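You operate a simulated robot arm through the tools that you are given. There is no shell and no other tool.

You are at the controls of a simulated two-armed robot. One attempt, no reset.

Task
Tip the dust from the steel tray into the bin and brush the dust patch off the table.
Fine: the tray lies in the dust drawer and goes back there, the drawer is shut and the red brush put back. Set down upright: red brush. Where these are worked on the way, their far stop is far enough and under half their travel is too little: dust drawer. What is to be rubbed or washed off counts as gone when no trace of it is left.

Only the result counts: the job must be done as asked and must still hold three seconds after the hand-in. Knocking over, shifting, dropping, spilling or breaking anything else fails it.

Robot
Two 7-joint arms with two-finger parallel grippers on one trunk that stands fixed in place. Base frame: the origin is at the foot of the trunk, x ahead of it, y to its left, z up. Units: m, degrees, N and s.
The left shoulder is at [0.071, 0.156, 1.08], the right one opposite. Payload 3.91 kg a hand.
The tool frame of a hand sits at the grasp point between the pads (the TCP): z along the fingers, y along the line on which they close. The tips reach 0.03 m beyond it. Largest opening 0.11 m; finger width 0.02, thickness 0.01; the body of the gripper, 0.048 by 0.112 m, starts 0.055 m behind the TCP.
Orientation is told as [roll, pitch, yaw] about the base's x, y, z axes, in that order, counted from this pose: with the fingers straight down and closing along the base's y, the tool's x points along the base's -x, its y along +y and its z along -z.

Tools
- The arms move only by the tool send_rows. It takes "left_motion", "right_motion" or both (then of equal length, played together; a hand with none holds still); each is a list of rows, each an object (a shift or turn left out is 0, a gripper value left out holds the last) with "travel": the shift along the tool's x, y, z in units of 30 mm (1.0 is 30 mm), a list of three; "dr": the turn, a rotation vector about the tool's x, y, z in units of 8 degrees (1.0 is 8 degrees), a list of three; "claw": the finger opening in m, from 0 to 0.11. In form: [{"travel": [tx, ty, tz], "dr": [rx, ry, rz], "claw": claw}, ...]. A call has 1 to 20 rows; each row shifts and turns the commanded pose from where the row before left it, along the tool's axes as they then stand. A call with a number of a shift or a turn outside -1 to 1 is refused whole. Each row takes 0.2 s and may step no farther than 0.05 m and 8.6 degrees from the row before; otherwise, or with a gripper value out of range, the whole call is refused. A pose out of reach is approached as far as the arm can. The call stops where the force on the tool passes 40 N (or 10 N more than at its start, if that is more) or the arm is blocked; 0.2 s more then pass. Each finger travels about 0.108 m/s and halts on what it meets, pressing with about 38 N; the grip force reading is that of the motor and also rises with nothing between the fingers. The clock runs only during rows and for 0.2 s after the last one: add rows that do not move to give the fingers time. It gives the time, the measured TCP pose, the force on the tool (base axes), the opening and the grip force at its end, in the units of the frame above (readings bear some noise), with the torque about the TCP (base axes, N m) and any sound that the robot's microphone picked up, and new pictures: "show" is both (left out), scene, wrist or none (wrist: the cameras of the hands that moved).
- Cameras (640 x 400 px; columns grow to the right, rows downward): "scene" is now at [0.1497, -0.0237, 1.3143]; the picture's right is [-0.13, -0.99, 0.00], its down [-0.55, 0.07, -0.84] and it looks along [0.83, -0.11, -0.55] (base axes); focal length 302 px, centre (320, 200). "left" rides on the left gripper at [0.072, -0.017, -0.103] in its tool frame; the picture's right is [0.23, 0.97, 0.00], its down [-0.76, 0.18, -0.62] and it looks along [-0.61, 0.14, 0.78] (tool axes); focal length 222 px, centre (320, 200). "right" rides on the right gripper at [0.072, 0.017, -0.103] in its tool frame; the picture's right is [-0.23, 0.97, 0.00], its down [-0.76, -0.18, -0.62] and it looks along [-0.61, -0.14, 0.78] (tool axes); focal length 222 px, centre (320, 200).
- slide_trunk(by): slides the trunk up (or, below 0, down) by that many m; the arms and the scene camera ride with it, the base frame stays. It gives what a move gives, with no picture.
- pan_tilt(pan, tilt): turns the head with the scene camera to pan (to the left, within 86 degrees either way) and tilt (down, from -29 to 69), counted from straight ahead of the robot. It gives what a move gives, and a new picture of the scene camera.
- probe_pixels(camera, pixels): there is no depth. For up to 12 entries [column, row, z] of the newest picture of that camera ("zoom" is the newest enlarged one), the place [x, y] in the base frame at which the ray of that pixel passes the height z, good to about 0.002 m, but the place of the scene camera against the robot may be out by one fixed shift of up to 0.025 m in any direction. No time passes.
- zoom(camera, box): a new picture of the part [left, top, right, bottom] of that camera's present view, enlarged. No time passes.
- sign_off(): hands the job in; it is judged then, once.

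Leave the grippers open and the arms clear of the work at the hand-in unless told otherwise.

The tools are called after "Request:" as a command line: name --argument value ..., lists and objects as JSON in quotes. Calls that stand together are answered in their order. send_rows: Moves the arms, as the interface text tells. Its arguments: {"type":"object","properties":{"left_motion":{"type":"array","items":{"type":"object","properties":{"travel":{"type":"array","items":{"type":"number"}},"dr":{"type":"array","items":{"type":"number"}},"claw":{"type":"number"}}}},"right_motion":{"type":"array","items":{"type":"object","properties":{"travel":{"type":"array","items":{"type":"number"}},"dr":{"type":"array","items":{"type":"number"}},"claw":{"type":"number"}}}},"show":{"type":"string","enum":["both","scene","wrist","none"]}},"required":[]} The other tools are called the same way: slide_trunk (by) slides the trunk up or down; pan_tilt (pan, tilt) turns the head that bears the scene camera; probe_pixels (camera, pixels) gives the place at which the rays of pixels pass given heights; zoom (camera, box) takes an enlarged picture of a part of a camera's view; sign_off () hands the job in.

At the start:

```text
time_s: 0.0
left_ee_pos: [0.8966, 0.199, 1.0861]
left_orientation: [-0.1, -0.1, 0.1]
left_contact_force: [-0.4, 0.3, 0.6]
left_moment: [0.01, 0.02, -0.03]
left_grip_width: 0.1098
left_finger_force: 0.0
right_ee_pos: [0.6108, -0.3075, 1.1436]
right_orientation: [0.0, 0.0, 0.0]
right_contact_force: [0.6, 0.9, 0.6]
right_moment: [0.04, -0.01, 0.01]
right_grip_width: 0.1101
right_finger_force: 0.0
trunk travel left (down, up): [-0.525, 0.415]
head pan, tilt: [-7.3, 33.3]
```

scene: 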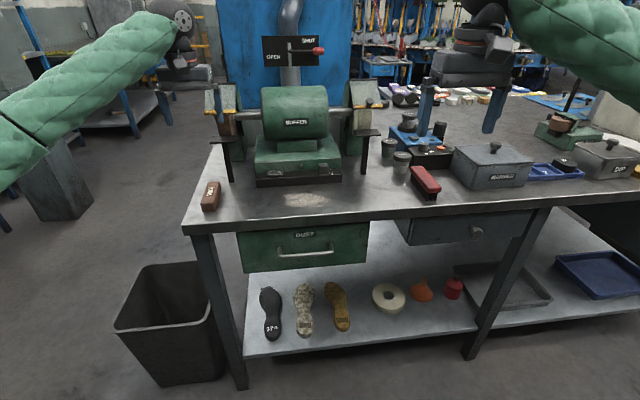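
right: 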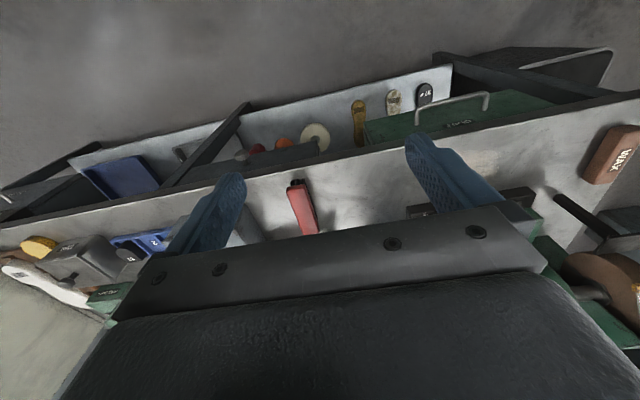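
left: 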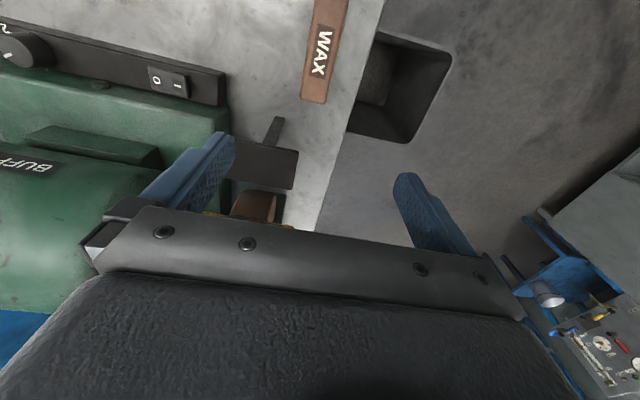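

I see the bench with the buffer. The green "DUST" drawer is below the table edge at about (303,245), the dust patch at (307,200), the red brush at (425,182) and the bin at lower left (180,320). I'll zoom in on these parts before moving.

Request:
zoom --camera "scene" --box '[180, 150, 480, 340]'

Request:
zoom --camera "scene" --box '[380, 120, 480, 220]'

Request:
zoom --camera "scene" --box '[100, 220, 260, 400]'

Request:
probe_pixels --camera "scene" --pixels '[[307, 200, 0.8], [307, 200, 0.85], [307, 200, 0.9], [425, 182, 0.9], [190, 228, 0.9], [305, 252, 0.75], [370, 190, 0.9]]'

Request:
probe_pixels --camera "right" --pixels '[[302, 205, 0.85], [302, 205, 0.9], [302, 205, 0.95], [490, 95, 0.75], [612, 155, 0.9]]'

```text
2.11 times, centred on (330, 245) of scene
```

zoom: 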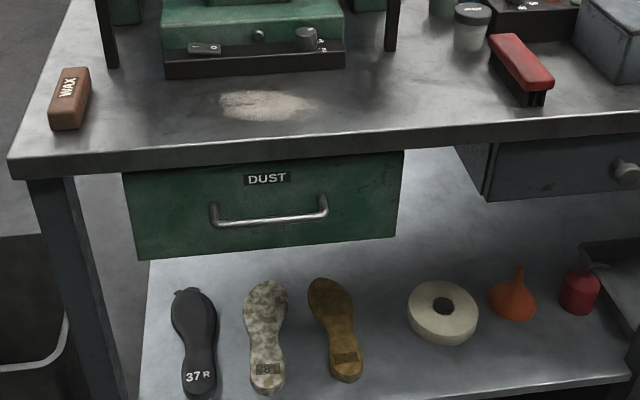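

```text
4.00 times, centred on (430, 170) of scene
```

zoom: 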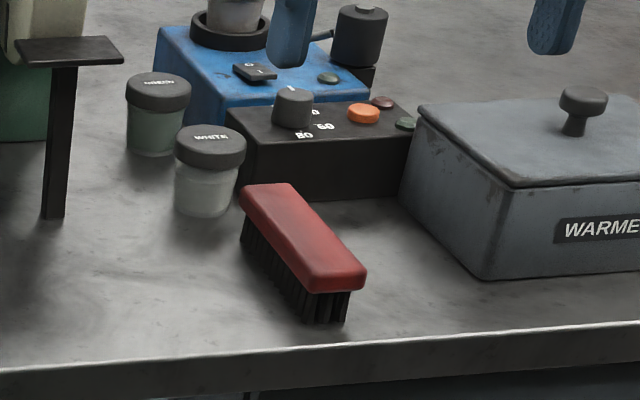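

```text
2.22 times, centred on (180, 310) of scene
```

zoom: 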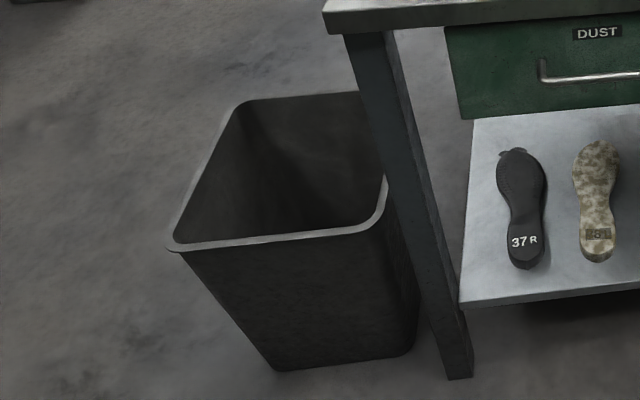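

```text
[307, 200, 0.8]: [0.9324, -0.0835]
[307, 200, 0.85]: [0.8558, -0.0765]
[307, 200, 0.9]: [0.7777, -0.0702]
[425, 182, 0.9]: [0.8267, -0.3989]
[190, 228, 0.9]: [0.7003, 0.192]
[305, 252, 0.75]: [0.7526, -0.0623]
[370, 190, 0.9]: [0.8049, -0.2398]
```

```text
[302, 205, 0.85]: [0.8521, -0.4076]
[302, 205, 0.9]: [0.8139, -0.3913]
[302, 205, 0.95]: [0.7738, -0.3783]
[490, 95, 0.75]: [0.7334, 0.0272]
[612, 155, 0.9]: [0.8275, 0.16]
```

I need the table height. The wax block shows in both wrist views, at about (325,50) left and (612,155) right. I'll enlarge both and probe matching points at several heights.

Request:
zoom --camera "left" --box '[220, 0, 480, 160]'

Request:
zoom --camera "right" --box '[380, 40, 640, 200]'

Request:
zoom --camera "right" --box '[240, 140, 400, 260]'

Request:
probe_pixels --camera "left" --pixels '[[319, 52, 0.8], [319, 52, 0.85], [319, 52, 0.9], [319, 52, 0.95]]'

Request:
probe_pixels --camera "right" --pixels '[[624, 158, 0.8], [624, 158, 0.85], [624, 158, 0.9], [624, 158, 0.95]]'

Request:
probe_pixels --camera "scene" --pixels '[[212, 191, 0.8], [212, 191, 0.85], [212, 191, 0.9], [212, 191, 0.95]]'

```text
2.46 times, centred on (350, 80) of left
```

zoom: 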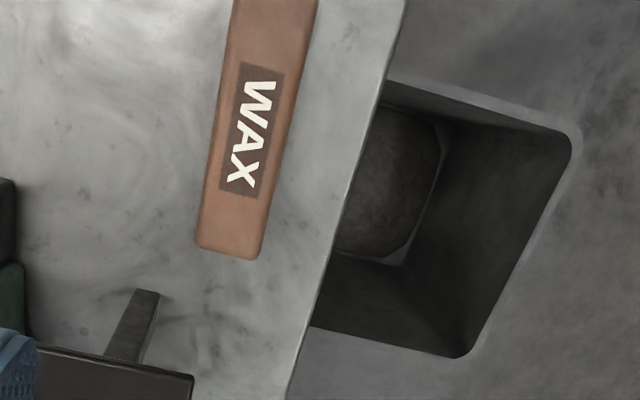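

```text
2.46 times, centred on (510, 120) of right
```

zoom: 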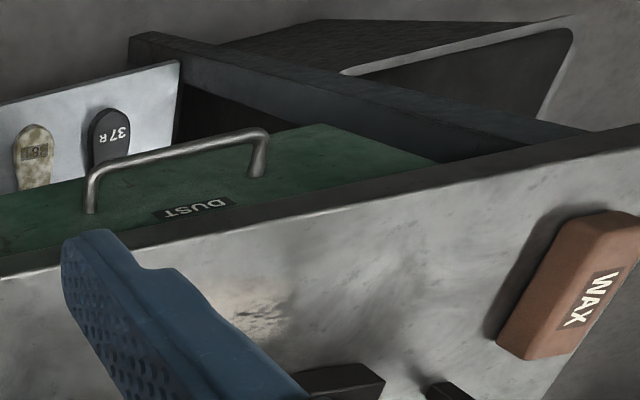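

```text
3.33 times, centred on (320, 200) of right
```

zoom: 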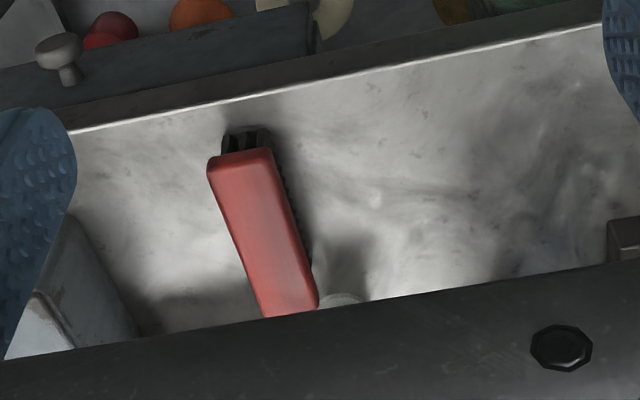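

```text
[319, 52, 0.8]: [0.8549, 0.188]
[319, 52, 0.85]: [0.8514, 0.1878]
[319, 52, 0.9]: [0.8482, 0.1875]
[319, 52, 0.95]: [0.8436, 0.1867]
```

```text
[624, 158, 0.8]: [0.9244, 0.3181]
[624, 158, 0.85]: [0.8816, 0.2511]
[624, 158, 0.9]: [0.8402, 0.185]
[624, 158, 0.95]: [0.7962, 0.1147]
```

```text
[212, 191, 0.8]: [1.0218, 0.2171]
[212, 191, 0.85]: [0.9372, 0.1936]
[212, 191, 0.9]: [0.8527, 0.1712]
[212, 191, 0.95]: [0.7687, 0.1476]
```

The wax top works out at z≈0.90, (0.848, 0.187), from both wrist views. Next I'll probe the bin rim corners in the left and scene pictures at several heights, along with the table's left edge and the drawer handle.

Request:
probe_pixels --camera "left" --pixels '[[452, 55, 0.3], [452, 55, 0.35], [452, 55, 0.4], [452, 55, 0.45], [411, 144, 0.3], [411, 144, 0.4], [347, 132, 0.3], [347, 132, 0.4], [347, 132, 0.87], [376, 35, 0.87], [376, 35, 0.3], [376, 35, 0.4]]'

Request:
probe_pixels --camera "scene" --pixels '[[115, 329, 0.3], [115, 329, 0.35], [115, 329, 0.4], [115, 329, 0.45], [145, 266, 0.3], [145, 266, 0.35], [145, 266, 0.4], [207, 320, 0.3], [207, 320, 0.4]]'

Request:
pan_tilt --pan 10 --tilt 50

```text
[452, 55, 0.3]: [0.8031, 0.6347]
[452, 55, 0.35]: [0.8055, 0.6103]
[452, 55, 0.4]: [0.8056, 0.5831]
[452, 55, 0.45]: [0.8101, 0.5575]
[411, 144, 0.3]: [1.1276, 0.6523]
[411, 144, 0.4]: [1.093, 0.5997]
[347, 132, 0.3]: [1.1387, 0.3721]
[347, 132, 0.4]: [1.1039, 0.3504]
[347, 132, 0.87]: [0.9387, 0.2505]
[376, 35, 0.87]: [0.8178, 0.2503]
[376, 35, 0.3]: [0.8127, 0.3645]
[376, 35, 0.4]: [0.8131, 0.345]
```

```text
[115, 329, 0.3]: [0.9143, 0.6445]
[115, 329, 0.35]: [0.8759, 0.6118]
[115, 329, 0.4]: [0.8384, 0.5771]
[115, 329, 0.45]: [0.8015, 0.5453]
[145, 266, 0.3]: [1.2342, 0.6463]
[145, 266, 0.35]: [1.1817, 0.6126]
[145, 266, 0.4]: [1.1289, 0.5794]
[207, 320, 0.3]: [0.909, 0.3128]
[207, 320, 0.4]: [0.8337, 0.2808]
```

```text
time_s: 0.8
left_ee_pos: [0.8959, 0.1989, 1.0862]
left_orientation: [0.0, 0.0, 0.0]
left_contact_force: [-0.9, -0.9, 0.2]
left_moment: [-0.03, 0.0, -0.01]
left_grip_width: 0.1098
left_finger_force: 0.0
right_ee_pos: [0.6111, -0.3085, 1.1447]
right_orientation: [0.0, -0.1, 0.0]
right_contact_force: [-0.5, 0.3, -0.6]
right_moment: [0.01, -0.02, 0.01]
right_grip_width: 0.1104
right_finger_force: 0.0
trunk travel left (down, up): [-0.525, 0.415]
head pan, tilt: [10.0, 50.0]
```

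scene: 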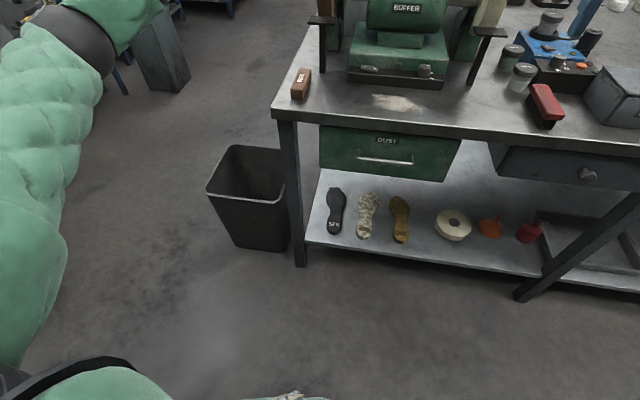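

The bin rim comes out at z≈0.43, with x about 0.81–1.08 and y about 0.30–0.57. The table's left edge is at y≈0.25. I'll pull the left hand straight back from the buffer and then bring it in front of the drawer to look at the handle.

Request:
send_rows --left_motion '[{"travel": [1, 0, 0]}, {"travel": [1, 0, 0]}, {"travel": [1, 0, 0]}, {"travel": [1, 0, 0]}, {"travel": [1, -0.4, 0.3]}, {"travel": [1, -0.6, 0.3]}, {"travel": [1, -0.6, 0.3]}, {"travel": [1, -0.6, 0.3]}, {"travel": [1, -0.6, 0.3]}, {"travel": [1, -0.6, 0.3]}, {"travel": [1, -0.6, 0.3]}, {"travel": [1, -0.6, 0.3]}, {"travel": [1, -0.6, 0.3]}, {"travel": [0, 0, 0]}]' --show "both"

```text
time_s: 3.8
left_ee_pos: [0.5056, 0.043, 1.0066]
left_orientation: [0.0, -0.1, 0.0]
left_contact_force: [-0.5, -0.5, -0.7]
left_moment: [0.0, -0.02, 0.0]
left_grip_width: 0.1102
left_finger_force: 0.0
right_ee_pos: [0.6115, -0.3077, 1.1442]
right_orientation: [0.1, 0.0, -0.1]
right_contact_force: [0.4, -0.4, 0.6]
right_moment: [-0.05, 0.02, -0.04]
right_grip_width: 0.1099
right_finger_force: 0.1
trunk travel left (down, up): [-0.525, 0.415]
head pan, tilt: [10.0, 50.0]
```

scene: 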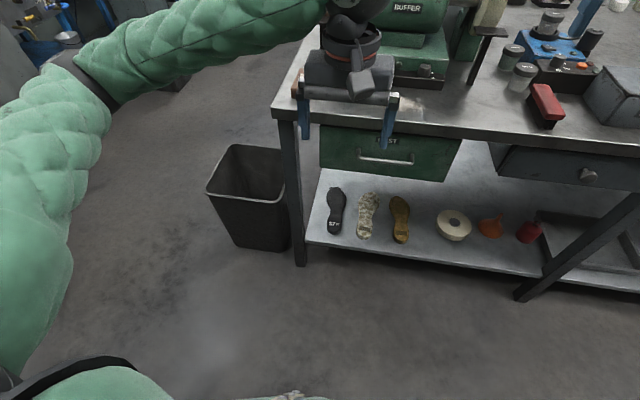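
left: 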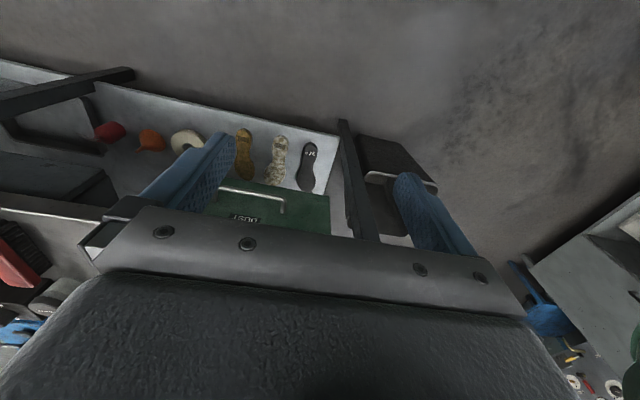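

The left wrist view now shows the handle's ends at about (218,188) and (284,208). I'll zoom in to get exact pixels and match them with the right wrist view.

Request:
zoom --camera "left" --box '[180, 130, 380, 255]'

Request:
zoom --camera "right" --box '[370, 60, 530, 160]'

Request:
zoom --camera "scene" --box '[310, 110, 470, 210]'

```text
3.20 times, centred on (280, 192) of left
```

zoom: 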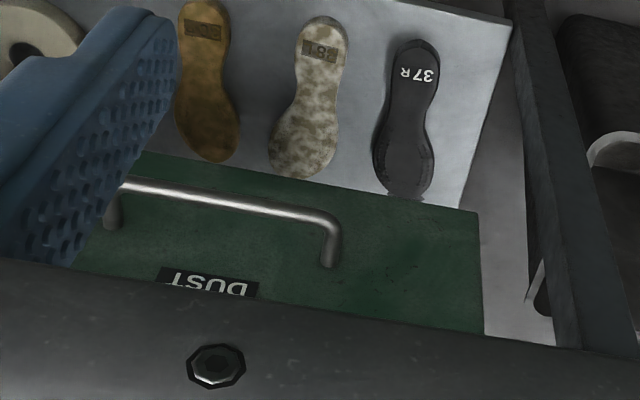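

```text
4.00 times, centred on (450, 110) of right
```

zoom: 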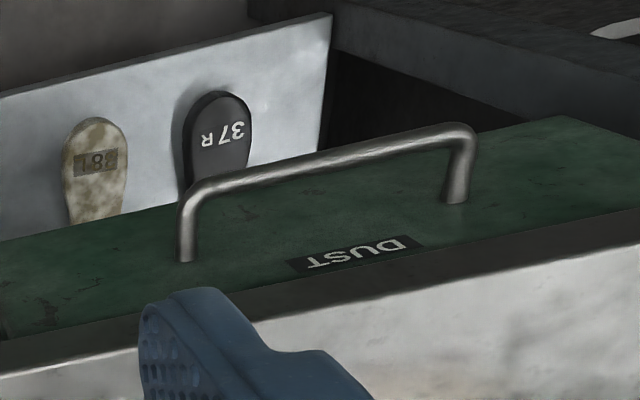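

```text
4.00 times, centred on (390, 160) of scene
```

zoom: 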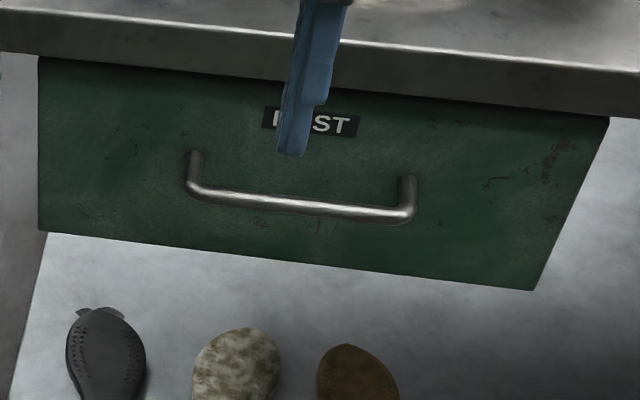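

Bar ends in pixels:
- Left view: +y end (281.6,197.6), -y end (219,187.3).
- Right view: (486.3,92.5) and (417.5,107.5).
- Scene: (358.8,157.5) and (412.5,163.3).

I'll probe them at several heights to triangulate.

Request:
probe_pixels --camera "left" --pixels '[[281.6, 197.6, 0.7], [281.6, 197.6, 0.75], [281.6, 197.6, 0.8], [219, 187.3, 0.7], [219, 187.3, 0.75], [219, 187.3, 0.8]]'

Request:
probe_pixels --camera "right" --pixels '[[486.3, 92.5, 0.7], [486.3, 92.5, 0.75], [486.3, 92.5, 0.8], [417.5, 107.5, 0.7], [417.5, 107.5, 0.75], [417.5, 107.5, 0.8]]'

Request:
probe_pixels --camera "scene" --pixels '[[358.8, 157.5, 0.7], [358.8, 157.5, 0.75], [358.8, 157.5, 0.8], [412.5, 163.3, 0.7], [412.5, 163.3, 0.75], [412.5, 163.3, 0.8]]'

```text
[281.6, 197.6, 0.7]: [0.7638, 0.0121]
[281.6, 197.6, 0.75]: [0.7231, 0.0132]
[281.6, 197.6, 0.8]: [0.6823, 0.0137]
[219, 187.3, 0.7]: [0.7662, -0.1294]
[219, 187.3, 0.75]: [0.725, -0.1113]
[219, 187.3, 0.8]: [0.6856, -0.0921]
```

```text
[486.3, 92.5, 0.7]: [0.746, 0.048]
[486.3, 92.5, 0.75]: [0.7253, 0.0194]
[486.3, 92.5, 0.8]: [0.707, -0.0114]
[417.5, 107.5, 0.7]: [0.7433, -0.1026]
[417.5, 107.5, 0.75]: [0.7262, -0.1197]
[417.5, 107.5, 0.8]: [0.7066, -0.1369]
```

```text
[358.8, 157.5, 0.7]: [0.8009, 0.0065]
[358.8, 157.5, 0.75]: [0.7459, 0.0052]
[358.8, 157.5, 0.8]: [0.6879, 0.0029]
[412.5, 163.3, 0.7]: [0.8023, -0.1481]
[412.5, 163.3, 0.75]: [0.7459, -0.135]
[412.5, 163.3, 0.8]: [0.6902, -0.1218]
```

The bar triangulates to x≈0.724, z≈0.75, running from y≈-0.117 to 0.014. The table edge is near x≈0.735, so I'll come at the handle from the front with the fingers closing vertically. Where it hangs now, well clear, the left hand will turn 90° about its axis and then tilt forward 64°.

Request:
send_rows --left_motion '[{"dr": [0, 0, 1]}, {"dr": [0, 0, 1]}, {"dr": [0, 0, 1]}, {"dr": [0, 0, 1]}, {"dr": [0, 0, 1]}, {"dr": [0, 0, 1]}, {"dr": [0, 0, 1]}, {"dr": [0, 0, 1]}, {"dr": [0, 0, 1]}, {"dr": [0, 0, 1]}, {"dr": [0, 0, 1]}, {"dr": [0, 0, 0.25]}, {"dr": [-1, 0, 0]}, {"dr": [-1, 0, 0]}, {"dr": [-1, 0, 0]}, {"dr": [-1, 0, 0]}, {"dr": [-1, 0, 0]}, {"dr": [-1, 0, 0]}, {"dr": [-1, 0, 0]}, {"dr": [-1, 0, 0], "claw": 0.07}]' --show "both"

```text
time_s: 8.0
left_ee_pos: [0.5586, 0.0064, 1.0153]
left_orientation: [64.1, 0.0, -90.0]
left_contact_force: [0.0, 0.0, -0.2]
left_moment: [0.0, 0.03, -0.01]
left_grip_width: 0.07
left_finger_force: 0.1
left hand out of reach, approached as far as the arm can: row 17, 18, 19, 20
right_ee_pos: [0.6106, -0.3089, 1.1438]
right_orientation: [-0.1, -0.1, -0.1]
right_contact_force: [0.2, -0.3, -0.5]
right_moment: [0.0, 0.03, -0.02]
right_grip_width: 0.11
right_finger_force: 0.1
trunk travel left (down, up): [-0.525, 0.415]
head pan, tilt: [10.0, 50.0]
```

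scene: 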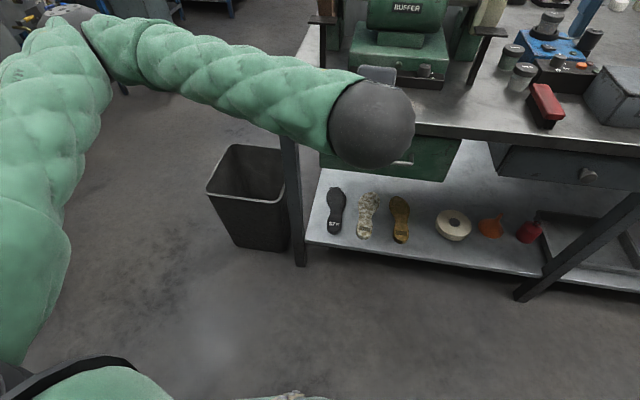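
left: 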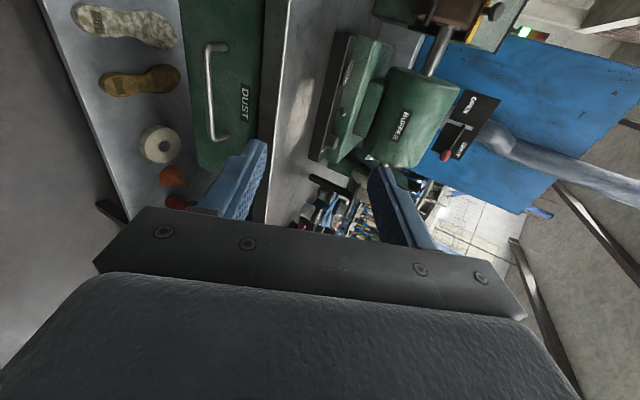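

The left hand reached roll 64°, yaw -90 at (0.559, 0.006, 1.015), with the fingers pointing forward and 26° down. Next I'll lower it to handle height at about (0.60, -0.05, 0.76), still clear of the bar.

Request:
send_rows --left_motion '[{"travel": [-0.207, -0.784, 0.547]}, {"travel": [-0.207, -0.784, 0.547]}, {"travel": [-0.207, -0.784, 0.547]}, {"travel": [-0.207, -0.784, 0.547]}, {"travel": [-0.207, -0.784, 0.547]}, {"travel": [-0.207, -0.784, 0.547]}, {"travel": [-0.207, -0.784, 0.547]}, {"travel": [-0.207, -0.784, 0.547]}, {"travel": [-0.207, -0.784, 0.547]}, {"travel": [0, 0, 0]}]' --show "both"

```text
time_s: 10.2
left_ee_pos: [0.5978, -0.0462, 0.7577]
left_orientation: [64.0, 0.0, -90.0]
left_contact_force: [-0.7, -0.1, -0.2]
left_moment: [-0.02, -0.04, -0.02]
left_grip_width: 0.07
left_finger_force: 0.1
right_ee_pos: [0.6112, -0.3082, 1.1435]
right_orientation: [0.1, 0.0, 0.0]
right_contact_force: [0.9, 0.4, 1.0]
right_moment: [0.03, -0.03, -0.02]
right_grip_width: 0.1099
right_finger_force: 0.0
trunk travel left (down, up): [-0.525, 0.415]
head pan, tilt: [10.0, 50.0]
```

scene: 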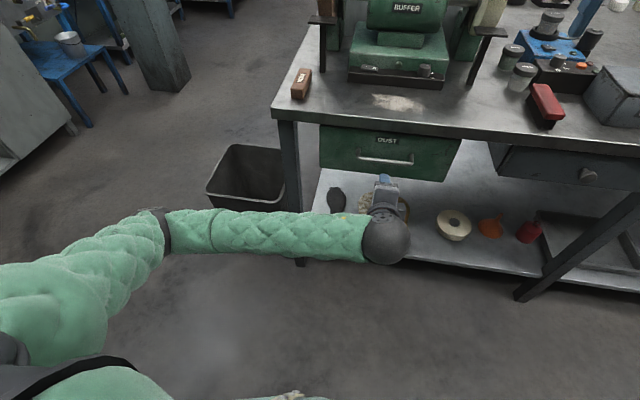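
left: 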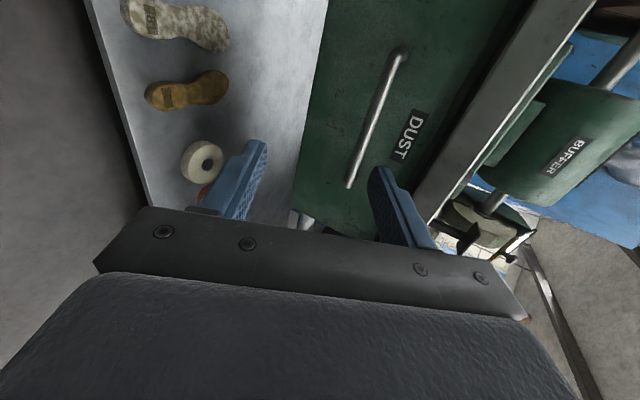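

In the left view the bar runs from (400,55) to (348,188) and lies between the fingers. My estimate from this view is x≈0.722, z≈0.753, which agrees with the triangulation. I'll narrow the opening to 0.05 and move straight ahead so the bar enters between the finger tips.

Request:
send_rows --left_motion '[{"travel": [-0.034, 0.334, 0.656], "claw": 0.05}, {"travel": [-0.034, 0.334, 0.656]}, {"travel": [-0.034, 0.334, 0.656]}, {"travel": [-0.034, 0.334, 0.656]}, {"travel": [-0.034, 0.334, 0.656]}, {"travel": [0, 0, 0]}]' --show "both"

```text
time_s: 11.6
left_ee_pos: [0.7105, -0.0536, 0.7617]
left_orientation: [64.0, 0.0, -90.0]
left_contact_force: [0.4, -0.3, -0.2]
left_moment: [-0.03, 0.01, 0.04]
left_grip_width: 0.0499
left_finger_force: 0.0
right_ee_pos: [0.6106, -0.3084, 1.1434]
right_orientation: [0.0, 0.0, 0.0]
right_contact_force: [-0.6, 0.3, 0.1]
right_moment: [0.01, -0.01, 0.01]
right_grip_width: 0.11
right_finger_force: 0.1
trunk travel left (down, up): [-0.525, 0.415]
head pan, tilt: [10.0, 50.0]
```

scene: 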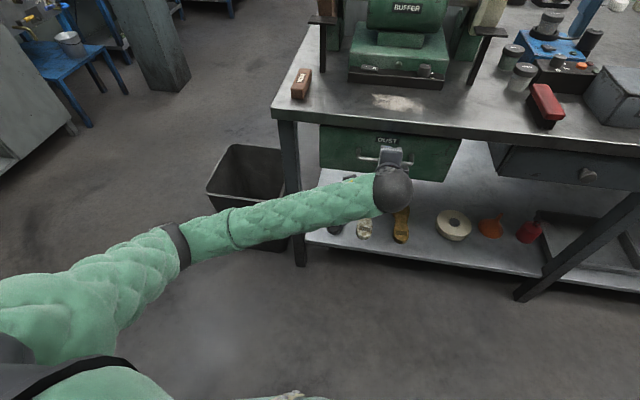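
left: 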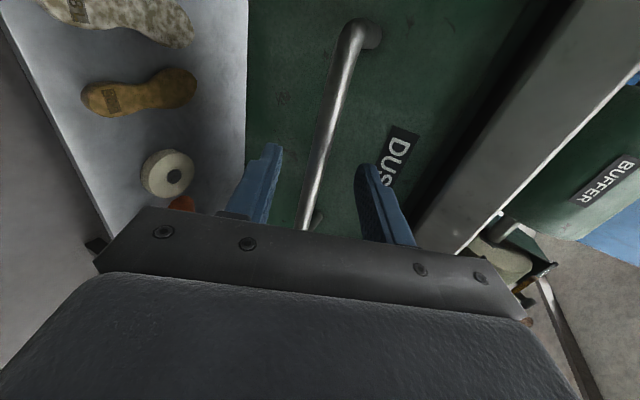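

The bar passes between the fingers at about (318,170). I'll close on it now.

Request:
send_rows --left_motion '[{"claw": 0.0}, {"claw": 0.0}, {"claw": 0.0}]' --show "wrist"

```text
time_s: 12.4
left_ee_pos: [0.708, -0.054, 0.7596]
left_orientation: [63.7, 0.0, -89.9]
left_contact_force: [-21.3, 1.9, -24.3]
left_moment: [-0.01, 0.58, 0.1]
left_grip_width: 0.0117
left_finger_force: 45.1
right_ee_pos: [0.6122, -0.3077, 1.1435]
right_orientation: [0.1, 0.1, 0.0]
right_contact_force: [-0.7, -0.2, 0.2]
right_moment: [0.0, -0.01, 0.0]
right_grip_width: 0.1097
right_finger_force: 0.1
trunk travel left (down, up): [-0.525, 0.415]
head pan, tilt: [10.0, 50.0]
```

left: 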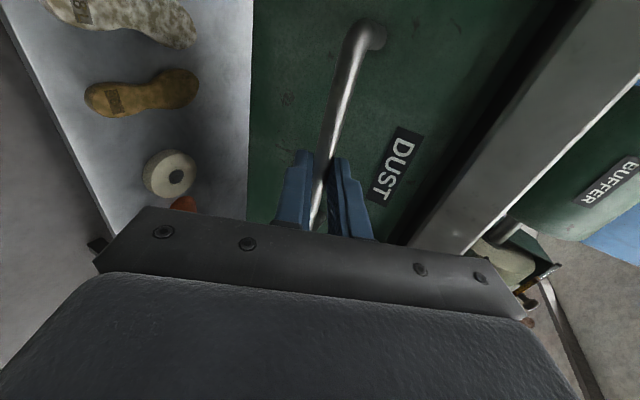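

I have the bar: the width reads 0.0117, the bar's thickness, and there's a side load of about 31 N. I'll ease the hand by 3 mm along the closing line and then pull the drawer back 0.12 m.

Request:
send_rows --left_motion '[{"travel": [0, -0.1, 0]}, {"travel": [0, -0.219, -0.45]}, {"travel": [0, -0.438, -0.899]}, {"travel": [0, -0.438, -0.899]}, {"travel": [0, -0.438, -0.899]}, {"travel": [0, -0.219, -0.45]}]' --show "both"

```text
time_s: 13.8
left_ee_pos: [0.586, -0.0538, 0.7587]
left_orientation: [63.8, 0.2, -89.8]
left_contact_force: [-0.3, -5.9, -13.6]
left_moment: [-0.44, 0.22, -0.72]
left_grip_width: 0.0117
left_finger_force: 44.6
right_ee_pos: [0.6116, -0.3077, 1.1434]
right_orientation: [0.0, 0.0, 0.0]
right_contact_force: [0.4, 0.0, -0.2]
right_moment: [-0.01, 0.01, -0.02]
right_grip_width: 0.11
right_finger_force: 0.1
trunk travel left (down, up): [-0.525, 0.415]
head pan, tilt: [10.0, 50.0]
```

scene: 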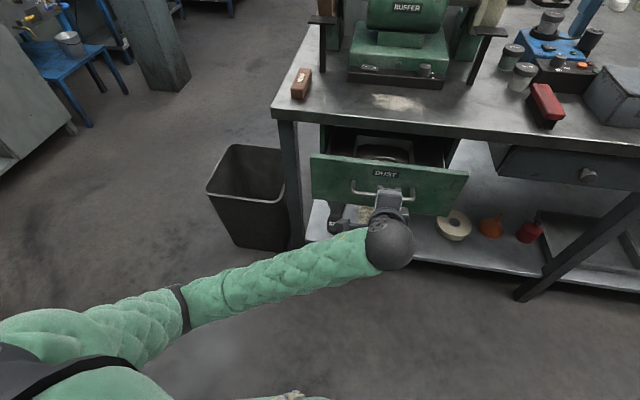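
left: 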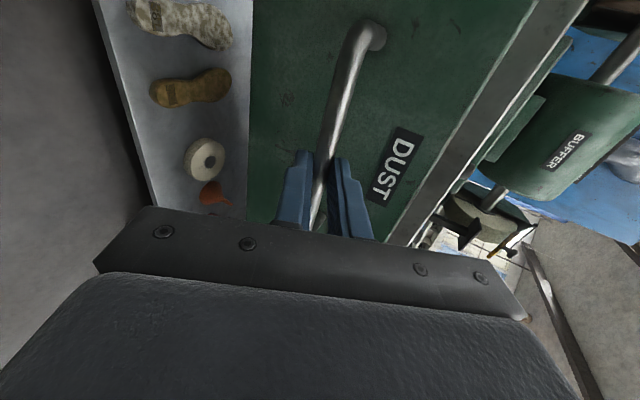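

The drawer has opened 0.12 m and a tray shows inside. I'll keep pulling in the same direction.

Request:
send_rows --left_motion '[{"travel": [0, -0.26, -0.45]}, {"travel": [0, -0.438, -0.899]}, {"travel": [0, -0.438, -0.899]}, {"travel": [0, -0.219, -0.45]}]' --show "both"

```text
time_s: 14.8
left_ee_pos: [0.4969, -0.0526, 0.7583]
left_orientation: [64.1, -0.2, -89.9]
left_contact_force: [-1.0, 11.8, 17.1]
left_moment: [0.53, -0.29, 0.8]
left_grip_width: 0.0114
left_finger_force: 45.2
right_ee_pos: [0.6107, -0.3071, 1.1461]
right_orientation: [0.0, 0.0, 0.0]
right_contact_force: [0.2, -0.3, 0.9]
right_moment: [0.0, 0.02, -0.03]
right_grip_width: 0.1097
right_finger_force: 0.0
trunk travel left (down, up): [-0.525, 0.415]
head pan, tilt: [10.0, 50.0]
```

scene: 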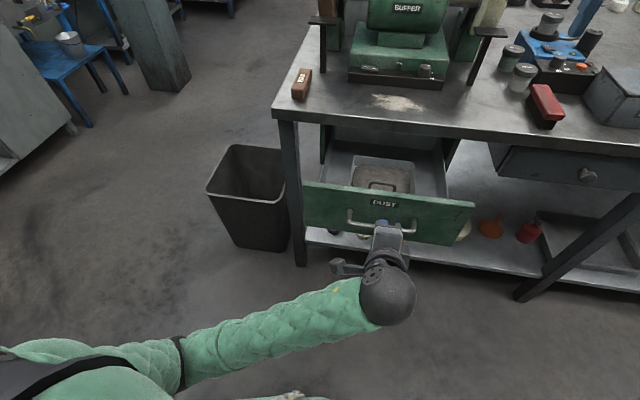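
left: 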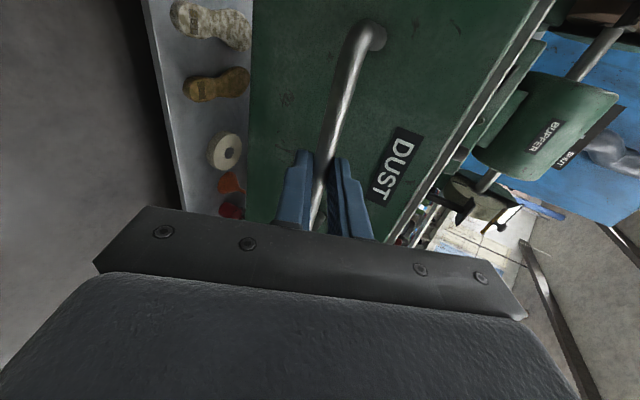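

The drawer is now open about 0.21 m, and I can see a tray with something like a handle at (385,187). I'll zoom in on it.

Request:
zoom --camera "scene" --box '[300, 130, 480, 245]'

Request:
zoom --camera "scene" --box '[340, 145, 430, 205]'

```text
3.48 times, centred on (390, 188) of scene
```

zoom: 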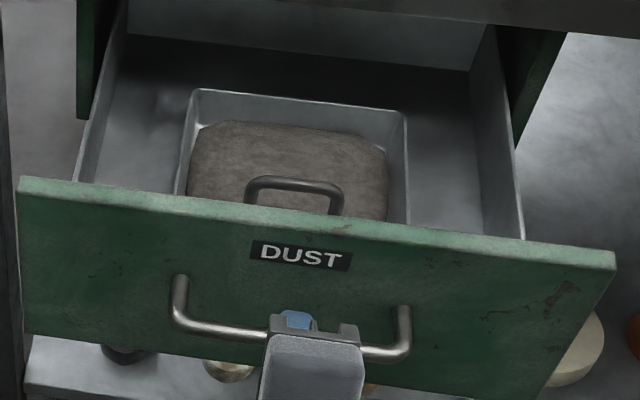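

```text
6.67 times, centred on (385, 175) of scene
```

zoom: 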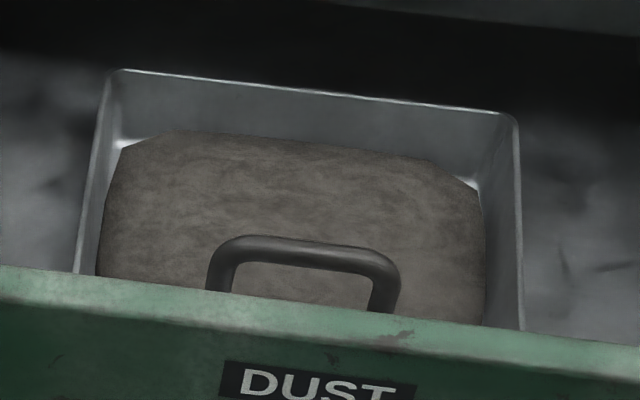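

The tray has an arch handle near its front wall. I'll pull farther until the drawer meets its stop or the arm runs out of reach.

Request:
send_rows --left_motion '[{"travel": [0, -0.2, -0.45]}, {"travel": [0, -0.33, -0.674]}, {"travel": [0, -0.33, -0.674]}, {"travel": [0, -0.219, -0.45]}]' --show "both"

```text
time_s: 15.5
left_ee_pos: [0.4544, -0.0543, 0.7597]
left_orientation: [64.1, -0.1, -89.6]
left_contact_force: [-1.8, 18.8, 6.4]
left_moment: [0.4, -0.15, 0.4]
left_grip_width: 0.0117
left_finger_force: 44.6
right_ee_pos: [0.6103, -0.3081, 1.1436]
right_orientation: [0.0, 0.0, 0.0]
right_contact_force: [-0.3, -0.4, 0.6]
right_moment: [0.01, 0.02, 0.02]
right_grip_width: 0.1099
right_finger_force: 0.1
trunk travel left (down, up): [-0.525, 0.415]
head pan, tilt: [10.0, 50.0]
stopped in row 3 (left hand): the force on the tool passed its limit at 41 N (the readings are from after the stop); the commanded pose is now the measured one
```

scene: 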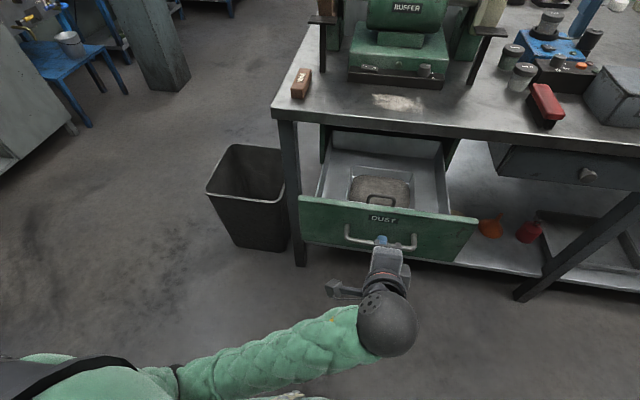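
left: 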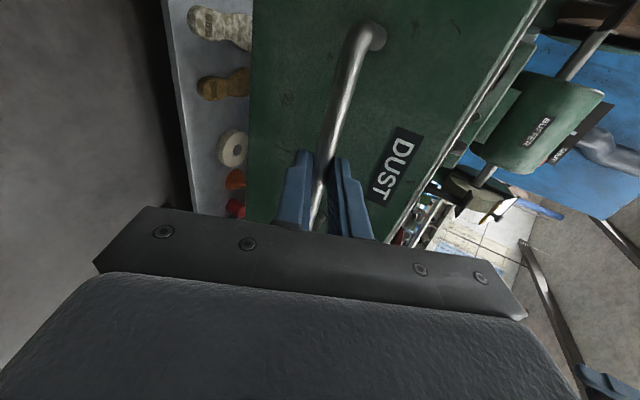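

The pull stopped at 41 N after about 0.254 m of travel, which looks like the drawer's stop. I'll open the fingers and back the hand off the bar along its own axis.

Request:
send_rows --left_motion '[{"claw": 0.05}, {"claw": 0.05}, {"travel": [0, 0, -0.5]}, {"travel": [0, 0, -0.5]}, {"travel": [0, 0, -0.5]}, {"travel": [0, 0, 0]}]' --show "both"

```text
time_s: 16.9
left_ee_pos: [0.4135, -0.0563, 0.7775]
left_orientation: [64.0, 0.0, -89.7]
left_contact_force: [-0.1, 0.4, 0.0]
left_moment: [-0.01, -0.01, 0.0]
left_grip_width: 0.0501
left_finger_force: 0.1
right_ee_pos: [0.6117, -0.3087, 1.1435]
right_orientation: [0.0, 0.0, 0.0]
right_contact_force: [-0.3, -0.2, 0.1]
right_moment: [0.0, 0.03, -0.03]
right_grip_width: 0.1103
right_finger_force: 0.1
trunk travel left (down, up): [-0.525, 0.415]
head pan, tilt: [10.0, 50.0]
```

scene: 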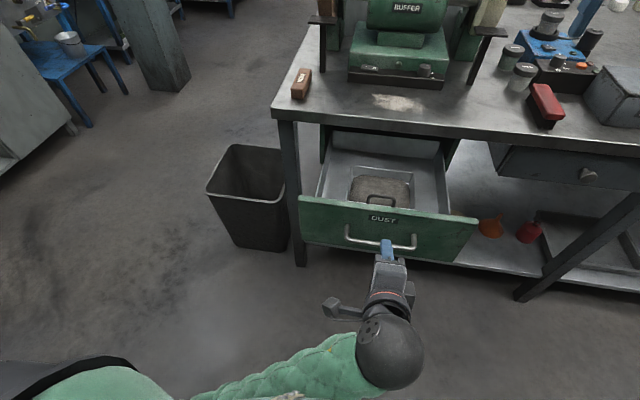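
left: 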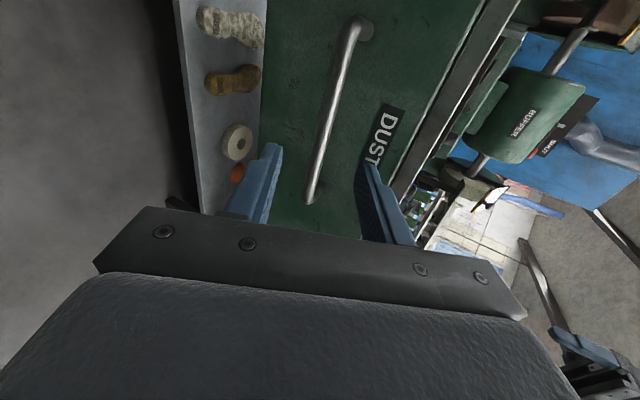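

The hand is free of the bar. I'll zoom on the tray in the drawer.

Request:
zoom --camera "scene" --box '[300, 125, 480, 240]'

Request:
zoom --camera "scene" --box '[335, 155, 425, 215]'

```text
3.48 times, centred on (390, 182) of scene
```

zoom: 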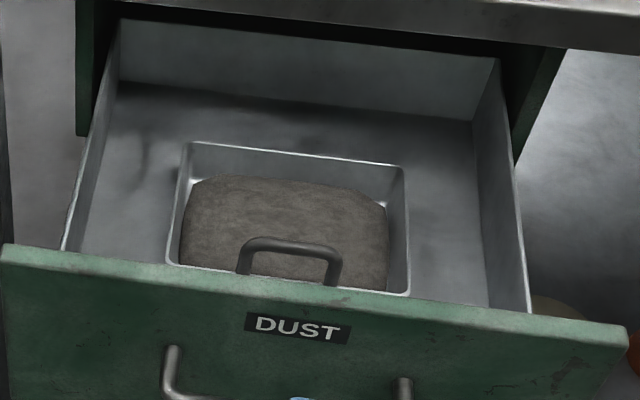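

```text
6.67 times, centred on (380, 185) of scene
```

zoom: 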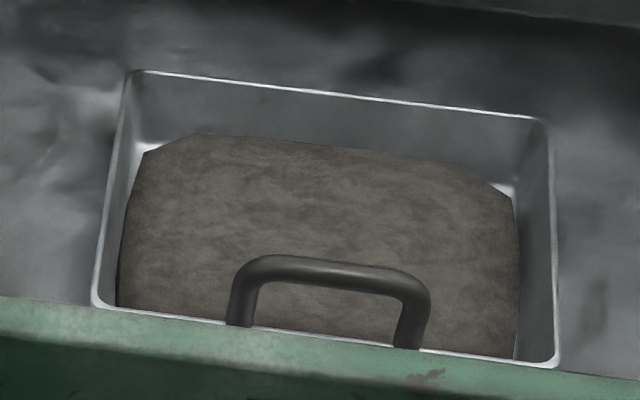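

Next I want to look down into the drawer. I'll lift the left hand up and to the left, turn the fingers back to straight down, and go forward to about (0.54, 0.09, 0.96).

Request:
send_rows --left_motion '[{"travel": [0.5, 0.899, -0.438]}, {"travel": [0.8, 0.899, -0.438]}, {"travel": [0.9, 0.899, -0.438]}, {"travel": [0.9, 0.899, -0.438]}, {"travel": [0.9, 0.899, -0.438]}, {"travel": [0.9, 0.899, -0.438]}, {"dr": [1, 0, 0]}, {"dr": [1, 0, 0]}, {"dr": [1, 0, 0]}, {"dr": [1, 0, 0]}, {"dr": [1, 0, 0]}, {"dr": [1, 0, 0]}, {"dr": [1, 0, 0]}, {"dr": [1, 0, 0]}, {"travel": [0, 1, 0]}, {"travel": [0, 1, 0]}, {"travel": [0, 1, 0]}, {"travel": [0, 1, 0]}, {"travel": [0, 0, 0]}]' --show "both"

```text
time_s: 19.0
left_ee_pos: [0.5195, 0.0358, 0.8497]
left_orientation: [43.5, 14.8, -88.4]
left_contact_force: [-0.6, -74.8, 90.7]
left_moment: [-2.62, -0.64, -0.55]
left_grip_width: 0.015
left_finger_force: 0.1
left hand out of reach, approached as far as the arm can: row 1, 2, 3, 4, 5, 6, 10
right_ee_pos: [0.6076, -0.3106, 1.147]
right_orientation: [0.0, -0.2, 0.1]
right_contact_force: [0.7, -0.3, -0.4]
right_moment: [-0.02, -0.01, 0.0]
right_grip_width: 0.1102
right_finger_force: 0.0
trunk travel left (down, up): [-0.525, 0.415]
head pan, tilt: [10.0, 50.0]
stopped in row 10 (left hand): the force on the tool passed its limit at 156 N (the readings are from after the stop); the commanded pose is now the measured one
```

scene: 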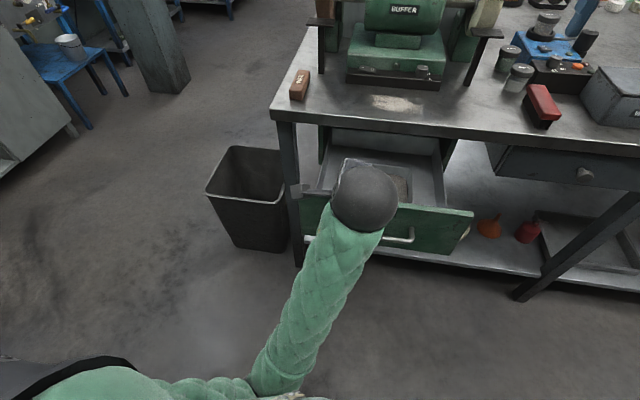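
left: 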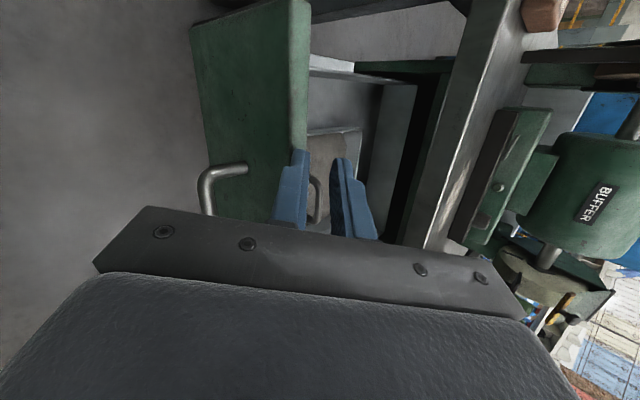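

The arm couldn't follow that path. It swung forward and a finger came down on the drawer front's top edge: the hand is at (0.52, 0.036, 0.85), 91 N is pushing it up, and the fingers are squeezed to 0.015. I'll lift straight up along base z to free it, then check the drawer and tray.

Request:
send_rows --left_motion '[{"travel": [0.128, 0.333, -0.35]}, {"travel": [0.255, 0.665, -0.701]}, {"travel": [0.255, 0.665, -0.701]}, {"travel": [0.255, 0.665, -0.701]}, {"travel": [0, 0, 0]}]' --show "both"

```text
time_s: 19.3
left_ee_pos: [0.5185, 0.035, 0.8492]
left_orientation: [43.7, 15.1, -88.9]
left_contact_force: [-1.9, -76.8, 77.6]
left_moment: [-2.77, -0.52, -0.54]
left_grip_width: 0.0176
left_finger_force: 0.0
right_ee_pos: [0.6099, -0.3075, 1.1456]
right_orientation: [0.2, -0.2, 0.3]
right_contact_force: [-0.4, 0.0, -0.4]
right_moment: [-0.04, -0.01, 0.03]
right_grip_width: 0.1098
right_finger_force: 0.0
trunk travel left (down, up): [-0.525, 0.415]
head pan, tilt: [10.0, 50.0]
stopped in row 1 (left hand): the force on the tool passed its limit at 128 N (the readings are from after the stop); the commanded pose is now the measured one
```

scene: 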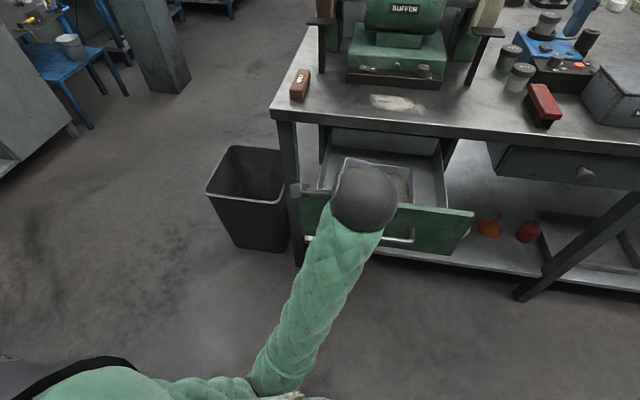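
left: 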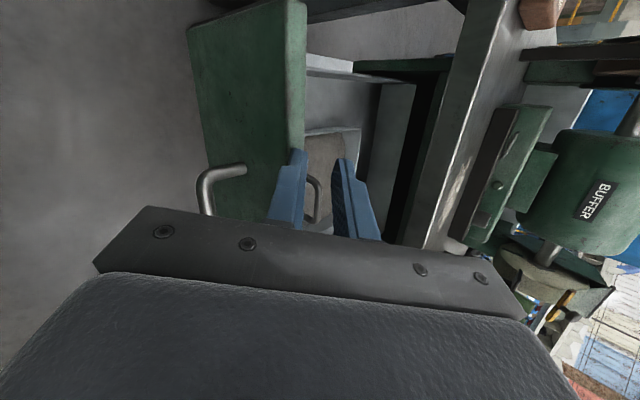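

The force stayed around 110 N and the lift stopped at once. From the torque, the contact is at a fingertip near (0.526, 0.04, 0.82), on the drawer front's top edge. Part of the load may be the gripper trying to open against that edge, so I'll set the opening to 0.01 with no arm motion and see whether the load drops.

Request:
send_rows --left_motion '[{"claw": 0.01}, {"claw": 0.01}]' --show "wrist"

Request:
zoom --camera "left" --box '[180, 80, 420, 240]'

Request:
zoom --camera "scene" --box '[280, 120, 490, 270]'

```text
time_s: 19.9
left_ee_pos: [0.5197, 0.0419, 0.8443]
left_orientation: [43.0, 15.3, -88.4]
left_contact_force: [0.1, -2.9, 24.5]
left_moment: [-0.15, -0.27, -0.07]
left_grip_width: 0.0018
left_finger_force: 0.1
right_ee_pos: [0.6111, -0.305, 1.1433]
right_orientation: [0.0, 0.0, 0.2]
right_contact_force: [0.4, 0.8, -0.2]
right_moment: [0.01, -0.01, 0.02]
right_grip_width: 0.1101
right_finger_force: 0.0
trunk travel left (down, up): [-0.525, 0.415]
head pan, tilt: [10.0, 50.0]
```

left: 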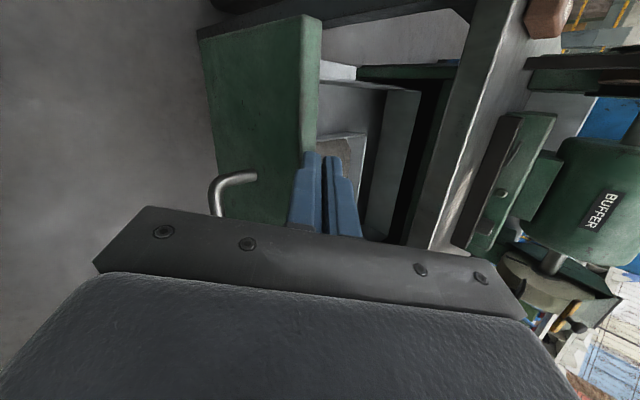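

```text
2.50 times, centred on (300, 160) of left
```

zoom: 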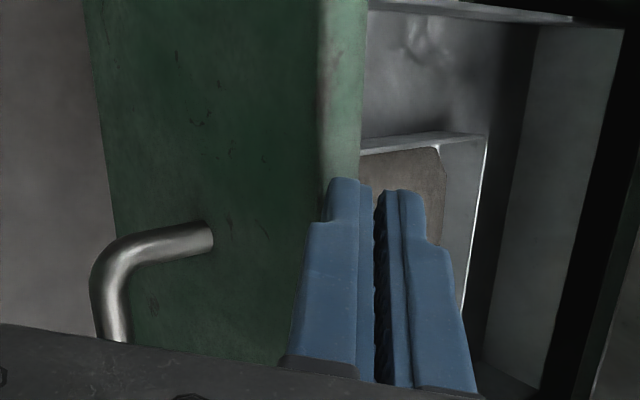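

```text
2.67 times, centred on (385, 195) of scene
```

zoom: 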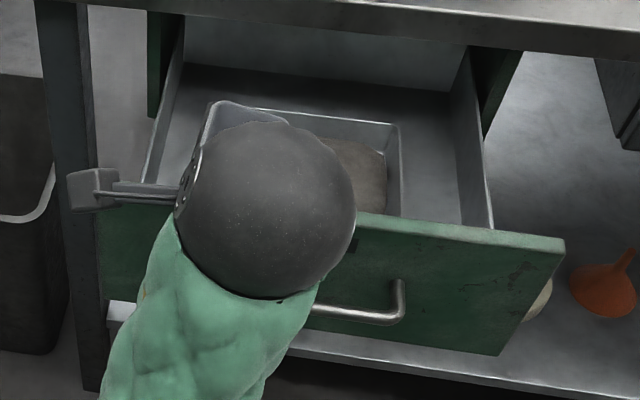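

The load dropped to 24 N, so now I'll lift straight up.

Request:
send_rows --left_motion '[{"travel": [0.128, 0.333, -0.35]}, {"travel": [0.255, 0.665, -0.701]}, {"travel": [0.255, 0.665, -0.701]}, {"travel": [0.255, 0.665, -0.701]}, {"travel": [0, 0, 0]}]' --show "both"

```text
time_s: 20.6
left_ee_pos: [0.523, 0.0907, 0.8603]
left_orientation: [42.1, 26.5, -87.2]
left_contact_force: [0.3, 0.6, -0.2]
left_moment: [-0.04, 0.0, 0.01]
left_grip_width: 0.0099
left_finger_force: 0.2
right_ee_pos: [0.6132, -0.304, 1.142]
right_orientation: [0.0, 0.0, 0.3]
right_contact_force: [-0.4, 0.4, 0.6]
right_moment: [-0.01, 0.01, 0.0]
right_grip_width: 0.1102
right_finger_force: 0.1
trunk travel left (down, up): [-0.525, 0.415]
head pan, tilt: [10.0, 50.0]
stopped in row 3 (left hand): the arm was blocked; the commanded pose is now the measured one
```

scene: 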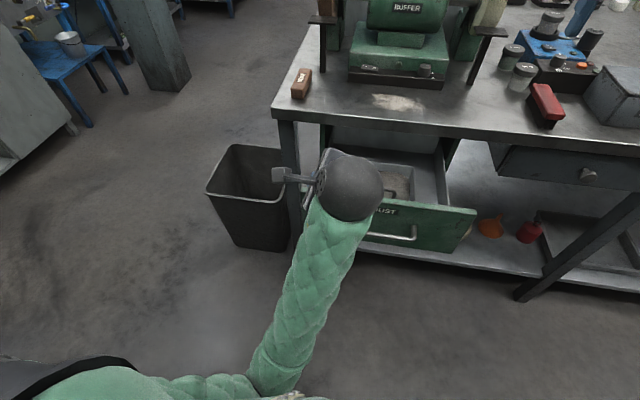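
left: 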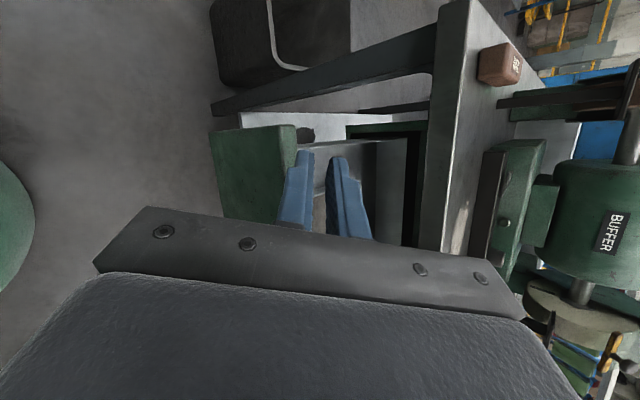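

The tool now feels no force, but the arm itself reports being blocked, and its pose is awkward with the elbow low in front of the trunk. Raising the trunk carries the whole arm straight up and away from the drawer without changing its shape, so I'll slide up 0.15 m.

Request:
slide_trunk --by 0.15

Request:
pan_tilt --pan 5 --tilt 55

```text
time_s: 22.4
left_ee_pos: [0.5239, 0.0896, 1.0093]
left_orientation: [42.0, 26.5, -87.2]
left_contact_force: [-0.9, 0.5, -0.2]
left_moment: [0.03, 0.0, 0.04]
left_grip_width: 0.0102
left_finger_force: 0.1
right_ee_pos: [0.6127, -0.3044, 1.2923]
right_orientation: [0.0, 0.0, 0.2]
right_contact_force: [-0.5, 0.4, 0.0]
right_moment: [0.03, 0.0, -0.01]
right_grip_width: 0.1099
right_finger_force: 0.0
trunk travel left (down, up): [-0.675, 0.265]
head pan, tilt: [10.0, 50.0]
```

```text
time_s: 23.0
left_ee_pos: [0.5234, 0.0896, 1.0105]
left_orientation: [42.0, 26.5, -87.3]
left_contact_force: [0.1, -0.3, -0.2]
left_moment: [-0.02, 0.04, -0.02]
left_grip_width: 0.0102
left_finger_force: 0.0
right_ee_pos: [0.6127, -0.3045, 1.2929]
right_orientation: [0.0, 0.0, 0.3]
right_contact_force: [-1.4, -0.3, -1.1]
right_moment: [0.01, 0.0, 0.04]
right_grip_width: 0.1099
right_finger_force: 0.1
trunk travel left (down, up): [-0.675, 0.265]
head pan, tilt: [5.0, 55.0]
```

scene: 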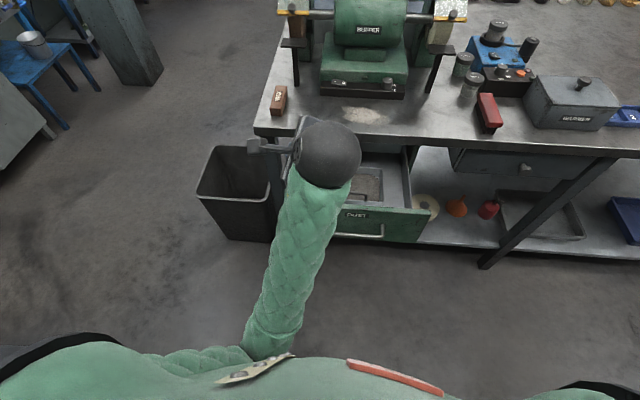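

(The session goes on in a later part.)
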